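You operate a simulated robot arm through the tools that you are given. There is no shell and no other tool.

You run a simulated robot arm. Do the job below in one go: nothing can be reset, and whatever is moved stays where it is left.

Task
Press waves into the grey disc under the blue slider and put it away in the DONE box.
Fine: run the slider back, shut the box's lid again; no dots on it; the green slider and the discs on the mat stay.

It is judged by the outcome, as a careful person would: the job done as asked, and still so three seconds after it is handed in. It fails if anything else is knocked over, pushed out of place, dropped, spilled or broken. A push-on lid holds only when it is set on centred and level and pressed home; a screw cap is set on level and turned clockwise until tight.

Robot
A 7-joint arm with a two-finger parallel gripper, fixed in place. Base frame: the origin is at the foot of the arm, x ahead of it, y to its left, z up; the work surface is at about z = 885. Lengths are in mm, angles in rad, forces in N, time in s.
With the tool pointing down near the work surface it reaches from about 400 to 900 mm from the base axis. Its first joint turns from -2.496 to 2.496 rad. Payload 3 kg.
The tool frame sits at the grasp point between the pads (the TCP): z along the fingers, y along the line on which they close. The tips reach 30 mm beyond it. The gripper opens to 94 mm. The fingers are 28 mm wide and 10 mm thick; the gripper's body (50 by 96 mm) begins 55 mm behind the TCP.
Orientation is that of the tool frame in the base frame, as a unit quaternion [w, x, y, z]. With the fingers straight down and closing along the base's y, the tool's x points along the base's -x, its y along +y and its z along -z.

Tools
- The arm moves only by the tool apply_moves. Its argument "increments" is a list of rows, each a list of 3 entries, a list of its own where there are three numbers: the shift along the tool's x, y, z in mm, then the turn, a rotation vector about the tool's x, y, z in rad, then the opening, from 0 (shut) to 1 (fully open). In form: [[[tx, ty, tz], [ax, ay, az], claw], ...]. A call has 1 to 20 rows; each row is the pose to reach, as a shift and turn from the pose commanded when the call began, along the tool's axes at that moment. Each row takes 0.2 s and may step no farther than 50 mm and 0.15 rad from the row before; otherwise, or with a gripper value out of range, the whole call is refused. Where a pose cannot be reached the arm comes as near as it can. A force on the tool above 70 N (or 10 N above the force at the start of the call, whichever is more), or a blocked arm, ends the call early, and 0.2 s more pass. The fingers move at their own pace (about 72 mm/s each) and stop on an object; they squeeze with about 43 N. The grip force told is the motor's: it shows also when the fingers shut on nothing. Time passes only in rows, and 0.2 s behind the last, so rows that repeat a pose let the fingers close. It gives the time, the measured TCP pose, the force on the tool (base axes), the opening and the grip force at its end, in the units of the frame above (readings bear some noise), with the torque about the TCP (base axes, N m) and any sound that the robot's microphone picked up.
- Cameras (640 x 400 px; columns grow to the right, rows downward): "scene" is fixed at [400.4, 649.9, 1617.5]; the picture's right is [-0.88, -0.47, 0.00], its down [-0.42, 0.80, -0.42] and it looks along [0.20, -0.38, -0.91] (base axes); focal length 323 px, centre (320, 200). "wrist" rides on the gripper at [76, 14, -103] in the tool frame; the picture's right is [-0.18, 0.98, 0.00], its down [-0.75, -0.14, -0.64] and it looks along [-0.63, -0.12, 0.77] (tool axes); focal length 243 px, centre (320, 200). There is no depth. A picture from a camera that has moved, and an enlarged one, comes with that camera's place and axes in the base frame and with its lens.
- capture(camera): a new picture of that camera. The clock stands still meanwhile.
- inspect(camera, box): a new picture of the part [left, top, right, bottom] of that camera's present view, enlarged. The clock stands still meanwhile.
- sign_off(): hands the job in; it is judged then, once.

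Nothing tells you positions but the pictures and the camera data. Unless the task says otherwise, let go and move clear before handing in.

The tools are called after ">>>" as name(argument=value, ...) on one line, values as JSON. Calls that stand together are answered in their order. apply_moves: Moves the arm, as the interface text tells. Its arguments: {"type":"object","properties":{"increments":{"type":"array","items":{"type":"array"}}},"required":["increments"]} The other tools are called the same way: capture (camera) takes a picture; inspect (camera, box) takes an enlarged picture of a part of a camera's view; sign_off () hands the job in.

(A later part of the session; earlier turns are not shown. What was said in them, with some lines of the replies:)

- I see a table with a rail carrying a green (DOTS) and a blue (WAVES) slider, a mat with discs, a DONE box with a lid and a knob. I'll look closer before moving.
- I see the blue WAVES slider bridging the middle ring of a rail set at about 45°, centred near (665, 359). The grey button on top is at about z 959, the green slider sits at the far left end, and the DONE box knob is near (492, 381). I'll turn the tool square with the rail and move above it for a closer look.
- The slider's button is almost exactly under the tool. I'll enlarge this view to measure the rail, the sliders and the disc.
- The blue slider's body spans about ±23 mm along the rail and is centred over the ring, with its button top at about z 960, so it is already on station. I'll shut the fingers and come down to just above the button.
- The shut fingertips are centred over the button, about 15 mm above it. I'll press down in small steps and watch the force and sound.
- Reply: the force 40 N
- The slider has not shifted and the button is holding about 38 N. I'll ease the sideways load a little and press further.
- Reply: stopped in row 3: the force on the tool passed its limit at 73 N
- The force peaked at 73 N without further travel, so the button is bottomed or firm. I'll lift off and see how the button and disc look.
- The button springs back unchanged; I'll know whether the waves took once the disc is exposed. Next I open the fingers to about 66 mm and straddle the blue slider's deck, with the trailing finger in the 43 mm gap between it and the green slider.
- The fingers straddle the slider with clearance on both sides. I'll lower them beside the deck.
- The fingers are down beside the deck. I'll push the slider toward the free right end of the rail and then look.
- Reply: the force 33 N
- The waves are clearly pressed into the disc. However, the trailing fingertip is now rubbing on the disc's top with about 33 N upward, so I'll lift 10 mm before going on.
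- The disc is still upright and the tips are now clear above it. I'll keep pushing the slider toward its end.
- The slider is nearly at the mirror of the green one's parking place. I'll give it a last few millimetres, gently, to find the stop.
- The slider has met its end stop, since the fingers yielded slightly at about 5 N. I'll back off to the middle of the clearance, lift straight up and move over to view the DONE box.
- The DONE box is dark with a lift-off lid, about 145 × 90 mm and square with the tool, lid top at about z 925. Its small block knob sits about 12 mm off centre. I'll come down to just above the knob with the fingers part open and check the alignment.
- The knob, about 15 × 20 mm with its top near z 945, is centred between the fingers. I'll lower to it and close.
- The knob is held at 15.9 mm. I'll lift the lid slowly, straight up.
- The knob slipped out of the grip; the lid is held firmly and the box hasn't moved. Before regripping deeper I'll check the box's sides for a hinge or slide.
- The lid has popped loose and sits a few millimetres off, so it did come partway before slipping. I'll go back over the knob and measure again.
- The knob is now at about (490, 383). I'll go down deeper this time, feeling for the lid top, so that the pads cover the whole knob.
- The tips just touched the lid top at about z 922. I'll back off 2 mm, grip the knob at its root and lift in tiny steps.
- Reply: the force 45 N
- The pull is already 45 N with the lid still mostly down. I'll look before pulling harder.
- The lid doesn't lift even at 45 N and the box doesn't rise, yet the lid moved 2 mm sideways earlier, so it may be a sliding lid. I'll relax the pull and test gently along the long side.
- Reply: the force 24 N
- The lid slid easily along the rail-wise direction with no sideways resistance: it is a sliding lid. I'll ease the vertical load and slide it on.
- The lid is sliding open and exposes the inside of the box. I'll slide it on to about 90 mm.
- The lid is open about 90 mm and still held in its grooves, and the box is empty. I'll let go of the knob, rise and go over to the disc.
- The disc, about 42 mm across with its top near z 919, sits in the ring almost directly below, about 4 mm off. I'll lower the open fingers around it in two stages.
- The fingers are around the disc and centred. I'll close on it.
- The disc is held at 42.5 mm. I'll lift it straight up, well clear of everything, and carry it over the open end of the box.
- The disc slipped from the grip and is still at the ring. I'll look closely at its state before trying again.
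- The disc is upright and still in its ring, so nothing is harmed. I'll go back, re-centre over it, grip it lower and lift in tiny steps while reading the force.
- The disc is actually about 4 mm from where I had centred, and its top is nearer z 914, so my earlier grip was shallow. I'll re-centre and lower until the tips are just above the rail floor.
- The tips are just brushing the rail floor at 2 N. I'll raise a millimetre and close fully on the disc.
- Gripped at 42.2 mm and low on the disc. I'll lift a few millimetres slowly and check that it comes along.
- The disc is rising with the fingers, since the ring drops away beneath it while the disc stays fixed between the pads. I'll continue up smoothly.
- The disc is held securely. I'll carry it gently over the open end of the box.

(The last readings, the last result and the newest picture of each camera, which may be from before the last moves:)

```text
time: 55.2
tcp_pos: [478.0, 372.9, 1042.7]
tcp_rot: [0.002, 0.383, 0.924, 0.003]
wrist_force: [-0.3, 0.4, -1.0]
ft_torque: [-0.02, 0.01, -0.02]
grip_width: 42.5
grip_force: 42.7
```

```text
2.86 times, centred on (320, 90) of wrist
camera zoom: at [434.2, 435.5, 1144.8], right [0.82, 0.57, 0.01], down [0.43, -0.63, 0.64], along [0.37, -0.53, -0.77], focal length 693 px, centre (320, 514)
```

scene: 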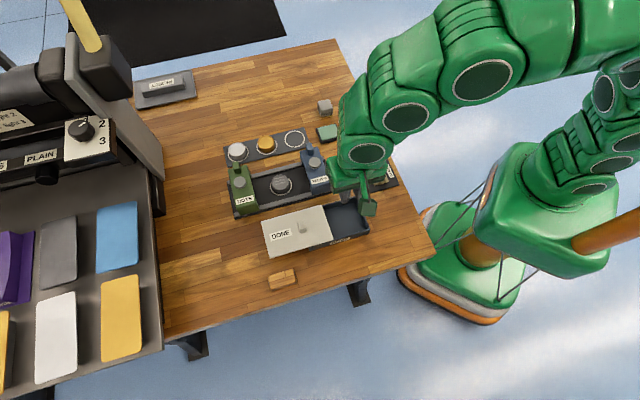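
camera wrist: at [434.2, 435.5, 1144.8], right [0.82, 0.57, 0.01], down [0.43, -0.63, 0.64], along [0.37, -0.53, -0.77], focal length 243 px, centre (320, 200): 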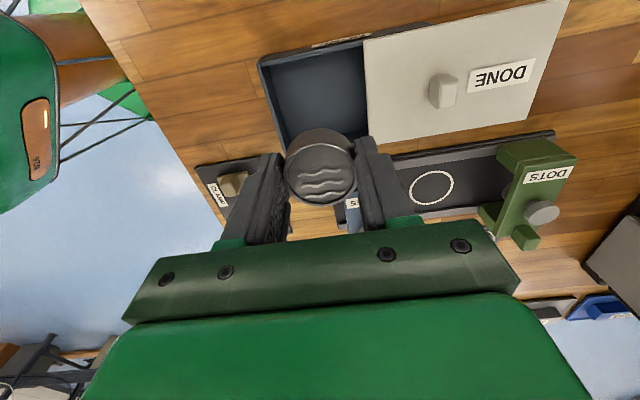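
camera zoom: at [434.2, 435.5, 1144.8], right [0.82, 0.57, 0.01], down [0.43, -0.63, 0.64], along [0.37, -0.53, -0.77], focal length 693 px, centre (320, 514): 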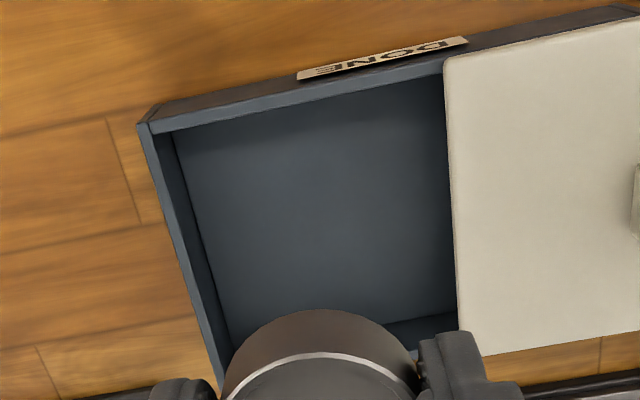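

The opening is centred under the disc, with about 10 mm spare beyond each finger. I'll lower the disc in slowly.

>>> apply_moves(increments=[[[-1, 0, 10], [0, 0, 0], 0], [[-1, 0, 25], [0, 0, 0], 0], [[-1, 0, 40], [0, 0, 0], 0], [[-1, 0, 55], [0, 0, 0], 0], [[-1, 0, 70], [0, 0, 0], 0], [[-1, 0, 80], [0, 0, 0], 0], [[-1, 0, 80], [0, 0, 0], 0]])

>>> capture(camera="wrist")

>>> inspect(camera="scene", box=[265, 170, 385, 260])

```text
time: 56.9
tcp_pos: [480.3, 371.9, 962.8]
tcp_rot: [0.002, 0.382, 0.924, 0.002]
wrist_force: [-0.6, -0.4, -1.3]
ft_torque: [0.0, -0.01, -0.01]
grip_width: 42.1
grip_force: 42.9
```

```text
taken
camera wrist: at [435.3, 435.4, 1064.9], right [0.82, 0.57, 0.01], down [0.43, -0.63, 0.64], along [0.37, -0.53, -0.77], focal length 243 px, centre (320, 200)
```

wrist: 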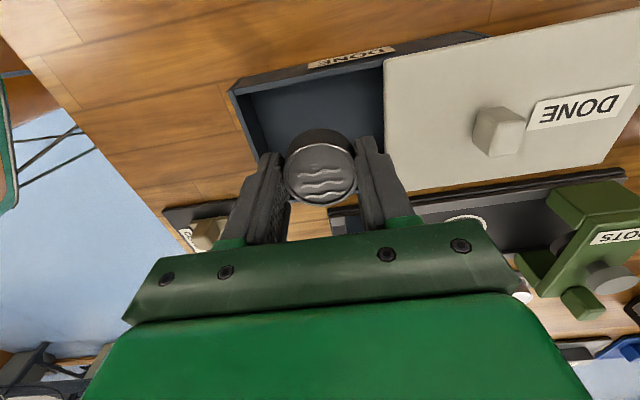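

```text
4.44 times, centred on (325, 215) of scene
camera zoom: at [400.4, 649.9, 1617.5], right [-0.88, -0.47, 0.0], down [-0.42, 0.8, -0.42], along [0.2, -0.38, -0.91], focal length 1434 px, centre (298, 133)
```

zoom: 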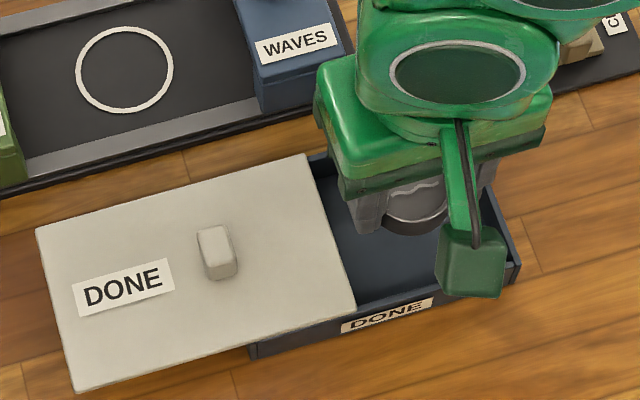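

>>> apply_moves(increments=[[[-1, 0, 8], [0, 0, 0], 0], [[-1, 0, 16], [0, 0, 0], 0], [[-1, 0, 24], [0, 0, 0], 0], [[-1, 0, 31], [0, 0, 0], 0], [[-1, 0, 36], [0, 0, 0], 0]])

>>> apply_moves(increments=[[[0, 0, 1], [0, 0, 0], 0], [[0, 0, 2], [0, 0, 0], 0], [[0, 0, 3], [0, 0, 0], 0]])

```text
time: 58.0
tcp_pos: [482.1, 372.8, 927.1]
tcp_rot: [0.003, 0.382, 0.924, 0.004]
wrist_force: [1.0, -0.5, -0.7]
ft_torque: [-0.01, 0.01, -0.02]
grip_width: 42.2
grip_force: 43.6
```

```text
time: 58.9
tcp_pos: [481.9, 371.1, 924.4]
tcp_rot: [0.002, 0.382, 0.924, 0.003]
wrist_force: [0.6, 0.0, -0.3]
ft_torque: [-0.01, 0.04, 0.0]
grip_width: 42.6
grip_force: 43.2
```

>>> apply_moves(increments=[[[0, 0, 1], [0, 0, 0], 0], [[0, 0, 2], [0, 0, 0], 0]])

>>> inspect(camera="wrist", box=[220, 80, 420, 240])

```text
time: 59.5
tcp_pos: [482.6, 371.7, 922.5]
tcp_rot: [0.003, 0.382, 0.924, 0.002]
wrist_force: [-0.8, 0.6, 0.1]
ft_torque: [-0.02, -0.02, -0.03]
grip_width: 42.4
grip_force: 42.8
```

```text
2.50 times, centred on (320, 160) of wrist
camera zoom: at [436.2, 434.8, 1024.3], right [0.82, 0.57, 0.01], down [0.43, -0.63, 0.64], along [0.37, -0.53, -0.77], focal length 606 px, centre (320, 300)
```

zoom: 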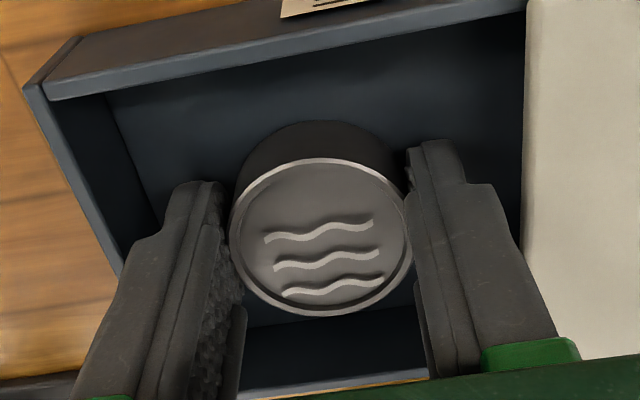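

>>> apply_moves(increments=[[[0, 0, 0.7], [0, 0, 0], 0], [[0, 0, 1.2], [0, 0, 0], 0]])

```text
time: 60.0
tcp_pos: [482.5, 371.9, 922.8]
tcp_rot: [0.002, 0.382, 0.924, 0.003]
wrist_force: [-1.6, -1.3, 19.3]
ft_torque: [-0.38, 0.08, 0.02]
grip_width: 42.5
grip_force: 42.9
```

The disc has met the box floor (19 N). I'll ease up slightly, open just enough to release it and rise straight out.

>>> apply_moves(increments=[[[0, 0, -1], [0, 0, 0], 0], [[0, 0, -1], [0, 0, 0], 0.5], [[0, 0, -1], [0, 0, 0], 0.55], [[0, 0, -1], [0, 0, 0], 0.55], [[0, 0, -1], [0, 0, 0], 0.55]])

>>> inspect(camera="wrist", box=[220, 80, 420, 240])

```text
time: 61.2
tcp_pos: [482.3, 372.7, 923.3]
tcp_rot: [0.003, 0.382, 0.924, 0.003]
wrist_force: [0.1, 0.3, -0.3]
ft_torque: [0.01, -0.01, -0.02]
grip_width: 51.4
grip_force: 0.0
```

```text
2.50 times, centred on (320, 160) of wrist
camera zoom: at [436.3, 434.7, 1024.2], right [0.82, 0.57, 0.01], down [0.43, -0.63, 0.64], along [0.37, -0.53, -0.77], focal length 606 px, centre (320, 300)
```

zoom: 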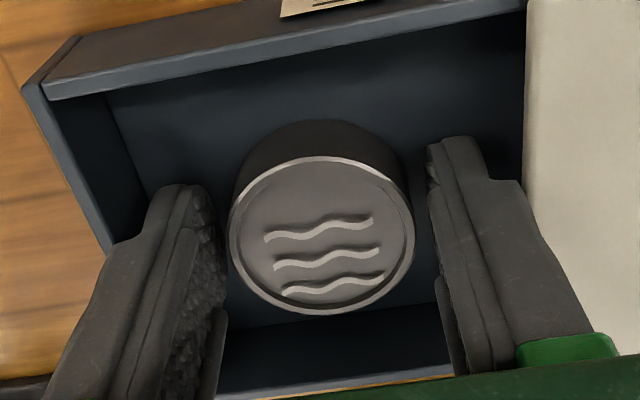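

The disc is released and sits flat, waves up, below the rim. I'll rise clear and go back over the lid's knob.

>>> apply_moves(increments=[[[0, 0, -8], [0, 0, 0], 0.55], [[0, 0, -25], [0, 0, 0], 0.55], [[0, 0, -55], [0, 0, 0], 0.55], [[0, 0, -85], [0, 0, 0], 0.5], [[0, 30, -85], [0, 0, 0], 0.45], [[1, 65, -85], [0, 0, 0], 0.45], [[1.8, 95, -85], [0, 0, 0], 0.45], [[1.8, 103.2, -80], [0, 0, 0], 0.45], [[1.8, 103.2, -80], [0, 0, 0], 0.45]])

>>> capture(camera="wrist")

>>> inspect(camera="wrist", box=[220, 70, 420, 210])

>>> inspect(camera="scene", box=[255, 170, 385, 260])

```text
time: 63.2
tcp_pos: [553.0, 445.4, 1002.1]
tcp_rot: [0.003, 0.383, 0.924, 0.003]
wrist_force: [0.1, -0.5, 0.4]
ft_torque: [-0.02, 0.0, 0.01]
grip_width: 42.2
grip_force: 0.0
```

```text
taken
camera wrist: at [507.7, 508.8, 1104.3], right [0.82, 0.57, 0.01], down [0.43, -0.64, 0.64], along [0.37, -0.53, -0.77], focal length 243 px, centre (320, 200)
```

wrist: 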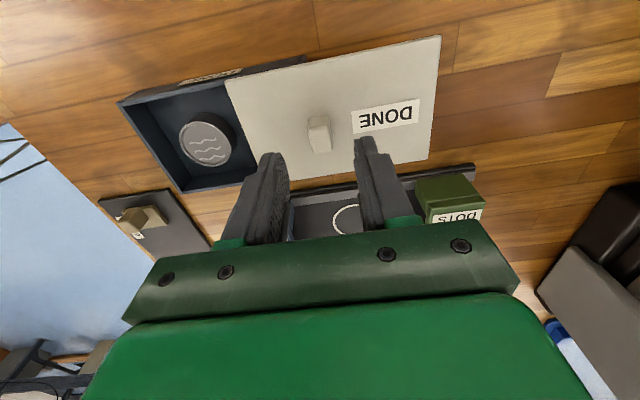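

```text
2.86 times, centred on (320, 140) of wrist
camera zoom: at [507.7, 508.8, 1104.3], right [0.82, 0.57, 0.01], down [0.43, -0.64, 0.64], along [0.37, -0.53, -0.77], focal length 693 px, centre (320, 371)
```

zoom: 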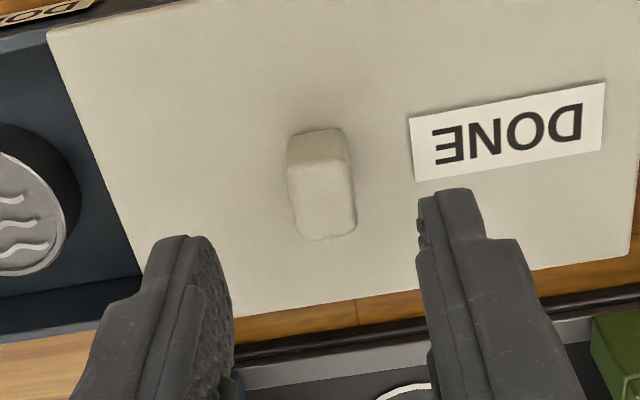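

```text
4.44 times, centred on (320, 215) of scene
camera zoom: at [400.4, 649.9, 1617.5], right [-0.88, -0.47, 0.0], down [-0.42, 0.8, -0.42], along [0.2, -0.38, -0.91], focal length 1434 px, centre (320, 133)
```

zoom: 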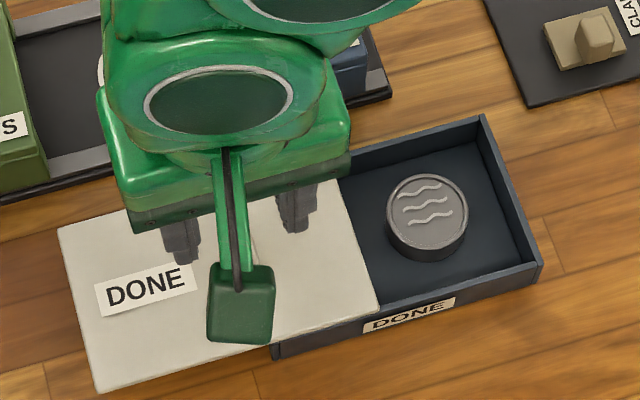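

The disc lies neatly in the box. I'll come down on the knob again, grip it and slide the lid shut.

>>> apply_moves(increments=[[[-2, 0.6, 15], [0, 0, 0], 0.45], [[-2.5, 0.6, 30], [0, 0, 0], 0.45], [[-2.5, 0.6, 40], [0, 0, 0], 0.45], [[-2.5, 0.6, 46], [0, 0, 0], 0.45], [[-2.5, 0.6, 46], [0, 0, 0], 0.45]])

>>> inspect(camera="wrist", box=[220, 80, 420, 220])

```text
time: 64.5
tcp_pos: [555.2, 444.7, 957.4]
tcp_rot: [0.002, 0.383, 0.924, 0.003]
wrist_force: [0.3, -0.1, 0.0]
ft_torque: [0.0, 0.02, 0.01]
grip_width: 42.2
grip_force: 0.1
```

```text
2.86 times, centred on (320, 150) of wrist
camera zoom: at [509.8, 507.7, 1058.6], right [0.82, 0.57, 0.01], down [0.43, -0.63, 0.64], along [0.37, -0.53, -0.77], focal length 693 px, centre (320, 343)
```

zoom: 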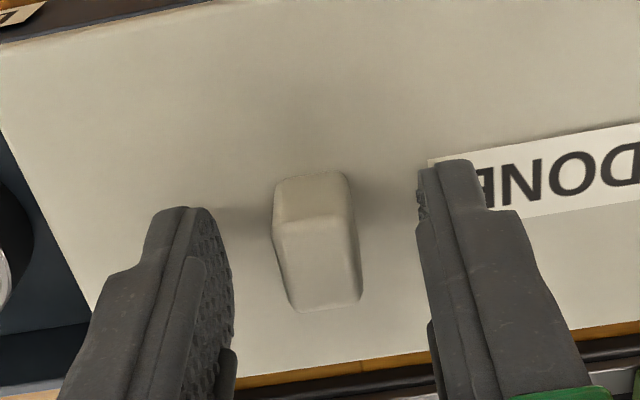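

>>> apply_moves(increments=[[[0, -0.3, 1.5], [0, 0, 0], 0.45], [[0, -0.3, 1.5], [0, 0, 0], 0.2], [[0, -0.3, 1.5], [0, 0, 0], 0], [[0, -0.3, 1.5], [0, 0, 0], 0], [[0, -0.3, 1.5], [0, 0, 0], 0]])

>>> apply_moves(increments=[[[0, -4, 0], [0, 0, 0], 0], [[0, -10, 0], [0, 0, 0], 0], [[0, -16, 0], [0, 0, 0], 0], [[0, -22, 0], [0, 0, 0], 0], [[0, -28, 0], [0, 0, 0], 0], [[0, -34, 0], [0, 0, 0], 0]])

>>> capture(camera="wrist")

>>> inspect(camera="scene", box=[255, 170, 385, 260])

```text
time: 65.7
tcp_pos: [554.8, 444.1, 955.2]
tcp_rot: [0.002, 0.383, 0.924, 0.003]
wrist_force: [-0.9, 0.1, 1.8]
ft_torque: [-0.72, 0.47, -0.07]
grip_width: 16.1
grip_force: 45.1
```

```text
time: 67.0
tcp_pos: [531.0, 421.5, 954.5]
tcp_rot: [0.002, 0.383, 0.924, 0.003]
wrist_force: [1.1, -0.2, -3.8]
ft_torque: [-0.66, 0.63, -0.18]
grip_width: 16.0
grip_force: 44.9
```

```text
taken
camera wrist: at [486.0, 483.8, 1057.0], right [0.82, 0.57, 0.01], down [0.43, -0.63, 0.64], along [0.37, -0.53, -0.77], focal length 243 px, centre (320, 200)
```

wrist: 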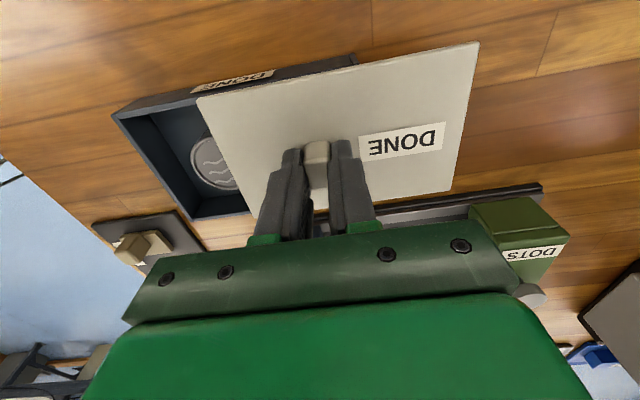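

```text
4.44 times, centred on (320, 215) of scene
camera zoom: at [400.4, 649.9, 1617.5], right [-0.88, -0.47, 0.0], down [-0.42, 0.8, -0.42], along [0.2, -0.38, -0.91], focal length 1434 px, centre (320, 133)
```

zoom: 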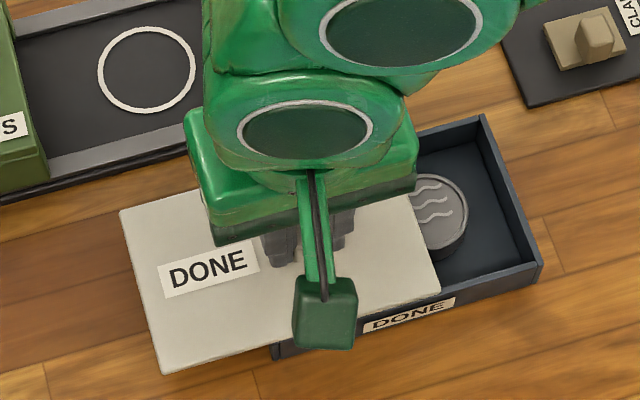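

The lid passes freely over the disc. I'll slide it on, slowing near the end.

>>> apply_moves(increments=[[[0, -6, 0], [0, 0, 0], 0], [[0, -12, 0], [0, 0, 0], 0], [[0, -18, 0], [0, 0, 0], 0], [[0, -24, 0], [0, 0, 0], 0], [[0, -30, 0], [0, 0, 0], 0], [[0, -36, 0], [0, 0, 0], 0], [[0, -42, 0], [0, 0, 0], 0], [[0, -47, 0], [0, 0, 0], 0], [[0, -51, 0], [0, 0, 0], 0]])

>>> inspect(camera="scene", box=[285, 180, 385, 260])

>>> capture(camera="wrist")

```text
time: 69.0
tcp_pos: [497.1, 383.8, 953.4]
tcp_rot: [0.002, 0.382, 0.924, 0.004]
wrist_force: [-4.8, 4.9, -0.6]
ft_torque: [-0.04, 1.12, -0.13]
grip_width: 16.2
grip_force: 44.8
```

```text
5.00 times, centred on (335, 220) of scene
camera zoom: at [400.4, 649.9, 1617.5], right [-0.88, -0.47, 0.0], down [-0.42, 0.8, -0.42], along [0.2, -0.38, -0.91], focal length 1613 px, centre (245, 100)
```

zoom: 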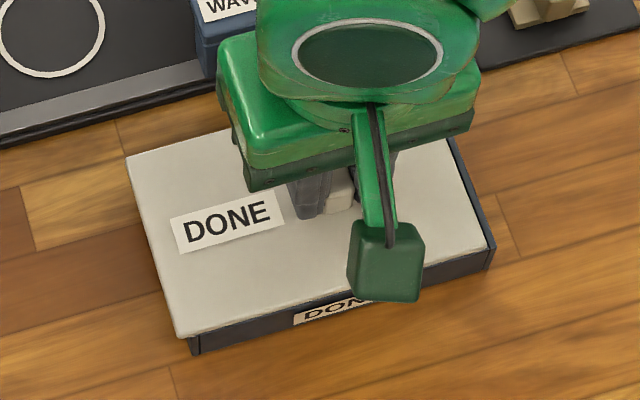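

```text
taken
camera wrist: at [450.1, 447.7, 1057.1], right [0.82, 0.57, 0.01], down [0.43, -0.64, 0.64], along [0.37, -0.53, -0.77], focal length 243 px, centre (320, 200)
```

wrist: 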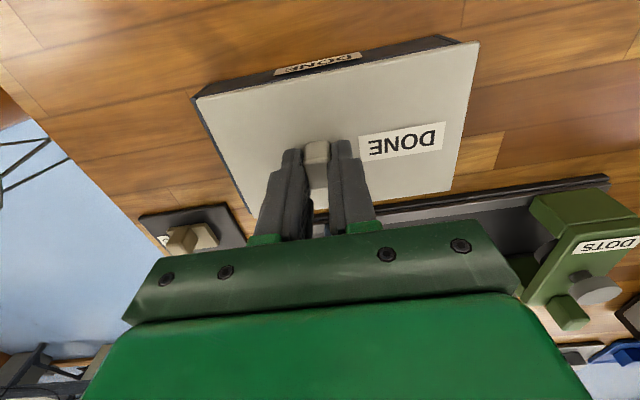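

About 5 mm remain. I'll ease the small side load and close the last bit in short steps until it meets its stop.

>>> apply_moves(increments=[[[0.4, -1, 0], [0, 0, 0], 0], [[0.4, -2, 0], [0, 0, 0], 0], [[0.4, -3, 0], [0, 0, 0], 0], [[0.4, -4, 0], [0, 0, 0], 0]])

>>> inspect(camera="scene", box=[285, 180, 385, 260])

```text
time: 70.0
tcp_pos: [491.9, 381.1, 955.5]
tcp_rot: [0.002, 0.382, 0.924, 0.003]
wrist_force: [6.8, -7.1, 18.3]
ft_torque: [-0.68, 0.58, -0.07]
grip_width: 16.1
grip_force: 44.8
```

```text
5.00 times, centred on (335, 220) of scene
camera zoom: at [400.4, 649.9, 1617.5], right [-0.88, -0.47, 0.0], down [-0.42, 0.8, -0.42], along [0.2, -0.38, -0.91], focal length 1613 px, centre (245, 100)
```

zoom: 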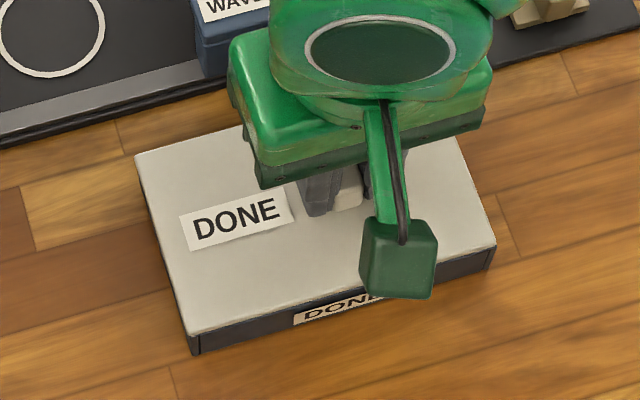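

>>> apply_moves(increments=[[[-0.3, -0.4, -0.6], [0, 0, 0], 0], [[-0.3, -0.9, -0.8], [0, 0, 0], 0], [[-0.3, -1.4, -0.8], [0, 0, 0], 0], [[-0.3, -1.8, -0.8], [0, 0, 0], 0]])

>>> inspect(camera="scene", box=[285, 180, 385, 260])

```text
time: 71.0
tcp_pos: [490.9, 379.7, 954.6]
tcp_rot: [0.003, 0.381, 0.925, 0.004]
wrist_force: [22.3, 9.7, -15.3]
ft_torque: [-0.7, -0.31, -0.07]
grip_width: 15.7
grip_force: 44.6
```

```text
5.00 times, centred on (335, 220) of scene
camera zoom: at [400.4, 649.9, 1617.5], right [-0.88, -0.47, 0.0], down [-0.42, 0.8, -0.42], along [0.2, -0.38, -0.91], focal length 1613 px, centre (245, 100)
```

zoom: 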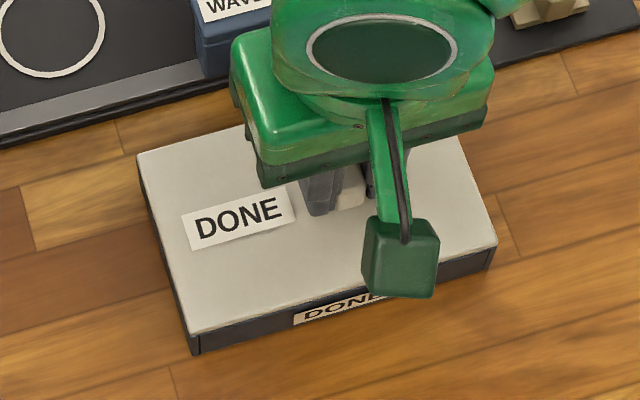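

The lid has met its stop at about 23 N and its corners match where they were at the start. I'll let go and rise straight up.

>>> apply_moves(increments=[[[0, 0, 0], [0, 0, 0], 0.3], [[0, 0, 0], [0, 0, 0], 0.45], [[0, 0, 0], [0, 0, 0], 0.45], [[0, 0, -10], [0, 0, 0], 0.45], [[0, 0, -40], [0, 0, 0], 0.45], [[0, 0, -80], [0, 0, 0], 0.45], [[0, 0, -120], [0, 0, 0], 0.45], [[0, 0, -160], [0, 0, 0], 0.45], [[0, 0, -160], [0, 0, 0], 0.45]])

>>> capture(camera="scene")

>>> inspect(camera="scene", box=[285, 180, 385, 260])

>>> inspect(camera="wrist", box=[210, 0, 450, 170])

```text
time: 73.0
tcp_pos: [489.2, 379.7, 1115.7]
tcp_rot: [0.003, 0.382, 0.924, 0.003]
wrist_force: [0.4, -0.4, -0.1]
ft_torque: [-0.03, 0.03, -0.01]
grip_width: 42.1
grip_force: 0.0
```

```text
taken
```

scene: 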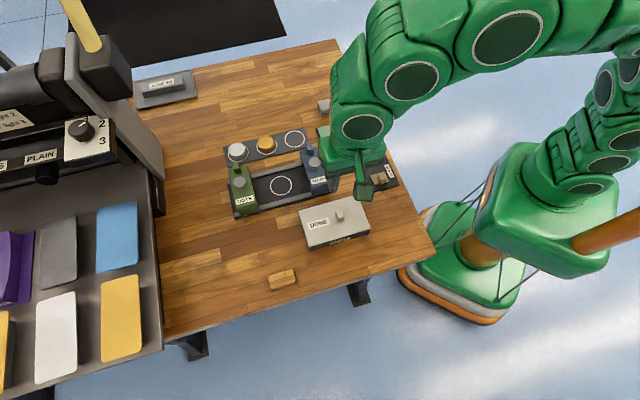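

```text
5.00 times, centred on (335, 220) of scene
camera zoom: at [400.4, 649.9, 1617.5], right [-0.88, -0.47, 0.0], down [-0.42, 0.8, -0.42], along [0.2, -0.38, -0.91], focal length 1613 px, centre (245, 100)
```

zoom: 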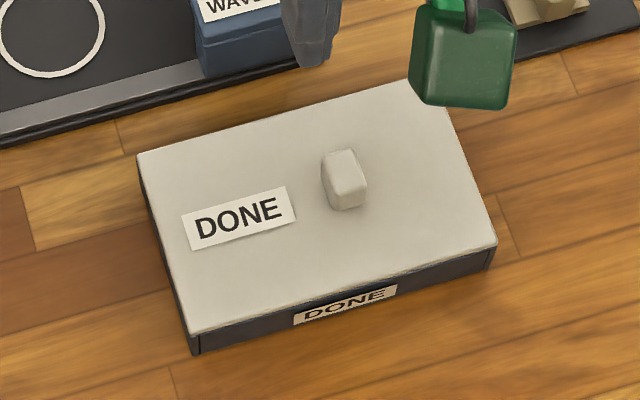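

```text
2.35 times, centred on (330, 85) of wrist
camera zoom: at [443.7, 442.6, 1217.7], right [0.82, 0.57, 0.01], down [0.43, -0.63, 0.64], along [0.37, -0.53, -0.77], focal length 571 px, centre (296, 471)
```

zoom: 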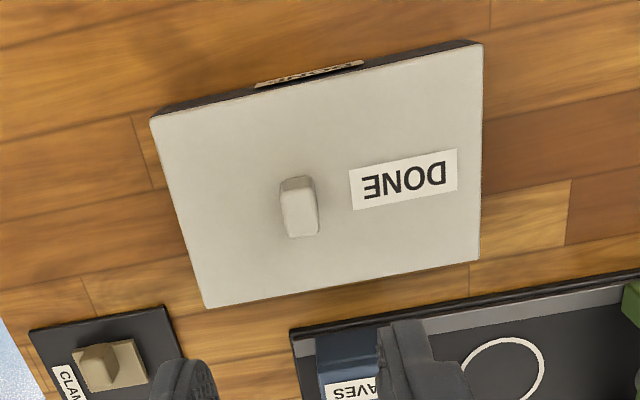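

The lid is shut exactly as at the start. I'll move the arm well clear, then check the slider, the green slider and the mat discs once more.

>>> apply_moves(increments=[[[0, 0, -30], [0, 0, 0], 0.5], [[15, -15, -60], [0, 0, 0], 0.5], [[30, -35, -90], [0, 0, 0], 0.5], [[40, -50, -110], [0, 0, 0], 0.5], [[40, -50, -110], [0, 0, 0], 0.5]])

>>> capture(camera="scene")

>>> inspect(camera="scene", box=[215, 120, 345, 220])

>>> capture(camera="wrist")

```text
time: 74.2
tcp_pos: [424.6, 371.3, 1225.6]
tcp_rot: [0.002, 0.383, 0.924, 0.003]
wrist_force: [-0.1, -0.3, -0.4]
ft_torque: [0.01, 0.04, -0.01]
grip_width: 46.9
grip_force: 0.0
```

```text
taken
```

scene: 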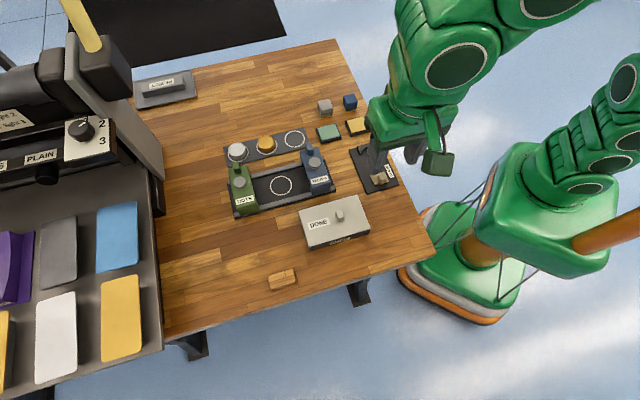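

```text
4.00 times, centred on (280, 170) of scene
camera zoom: at [400.4, 649.9, 1617.5], right [-0.88, -0.47, 0.0], down [-0.42, 0.8, -0.42], along [0.2, -0.38, -0.91], focal length 1290 px, centre (480, 320)
```

zoom: 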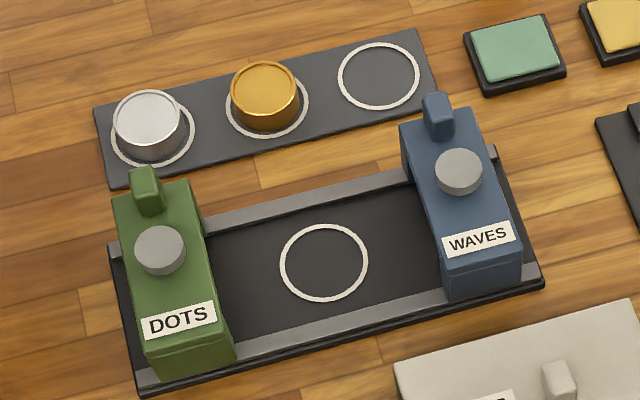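

```text
taken
camera wrist: at [379.6, 434.9, 1327.5], right [0.82, 0.57, 0.01], down [0.43, -0.63, 0.64], along [0.37, -0.53, -0.77], focal length 243 px, centre (320, 200)
```

wrist: 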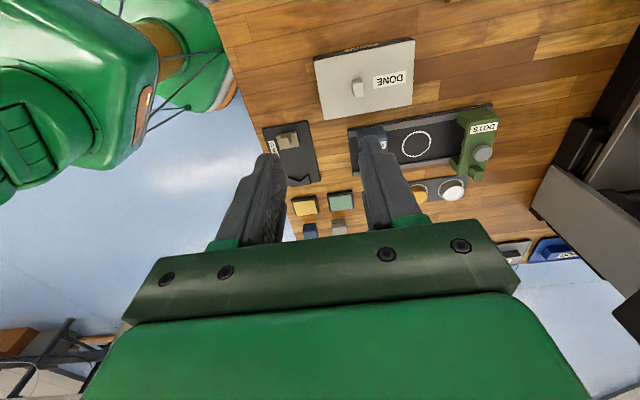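

The waves disc is in the shut DONE box. The blue slider is run back to its end stop, mirroring the green one, and the green slider and mat discs are where they were. The arm is clear, so I'm handing in.

>>> sign_off()

```text
The job is handed in.
```

The grey disc has the waves pressed into it and is lying flat, waves up, in the DONE box. The box's lid is shut again, lined up as it was at the start.

- **Slider:** I took "run the slider back" to mean its own end of the rail, opposite the green one. The blue slider now rests against the stop there, not over the ring where it began.
- **Lid:** it slides rather than lifts. My first grip on the knob slipped, and I pulled upward with up to about 45 N before I realised; nothing moved out of place.
- **Disc:** my first grip on it was too shallow, and it stayed in its ring. While I was pushing the slider back, a fingertip also pressed on something with about 33 N, most likely the disc's top. It stayed upright and the waves look clean.
- **Left alone:** I never pressed the green slider, so there are no dots on the disc. The green slider and the discs on the mat are where they were.
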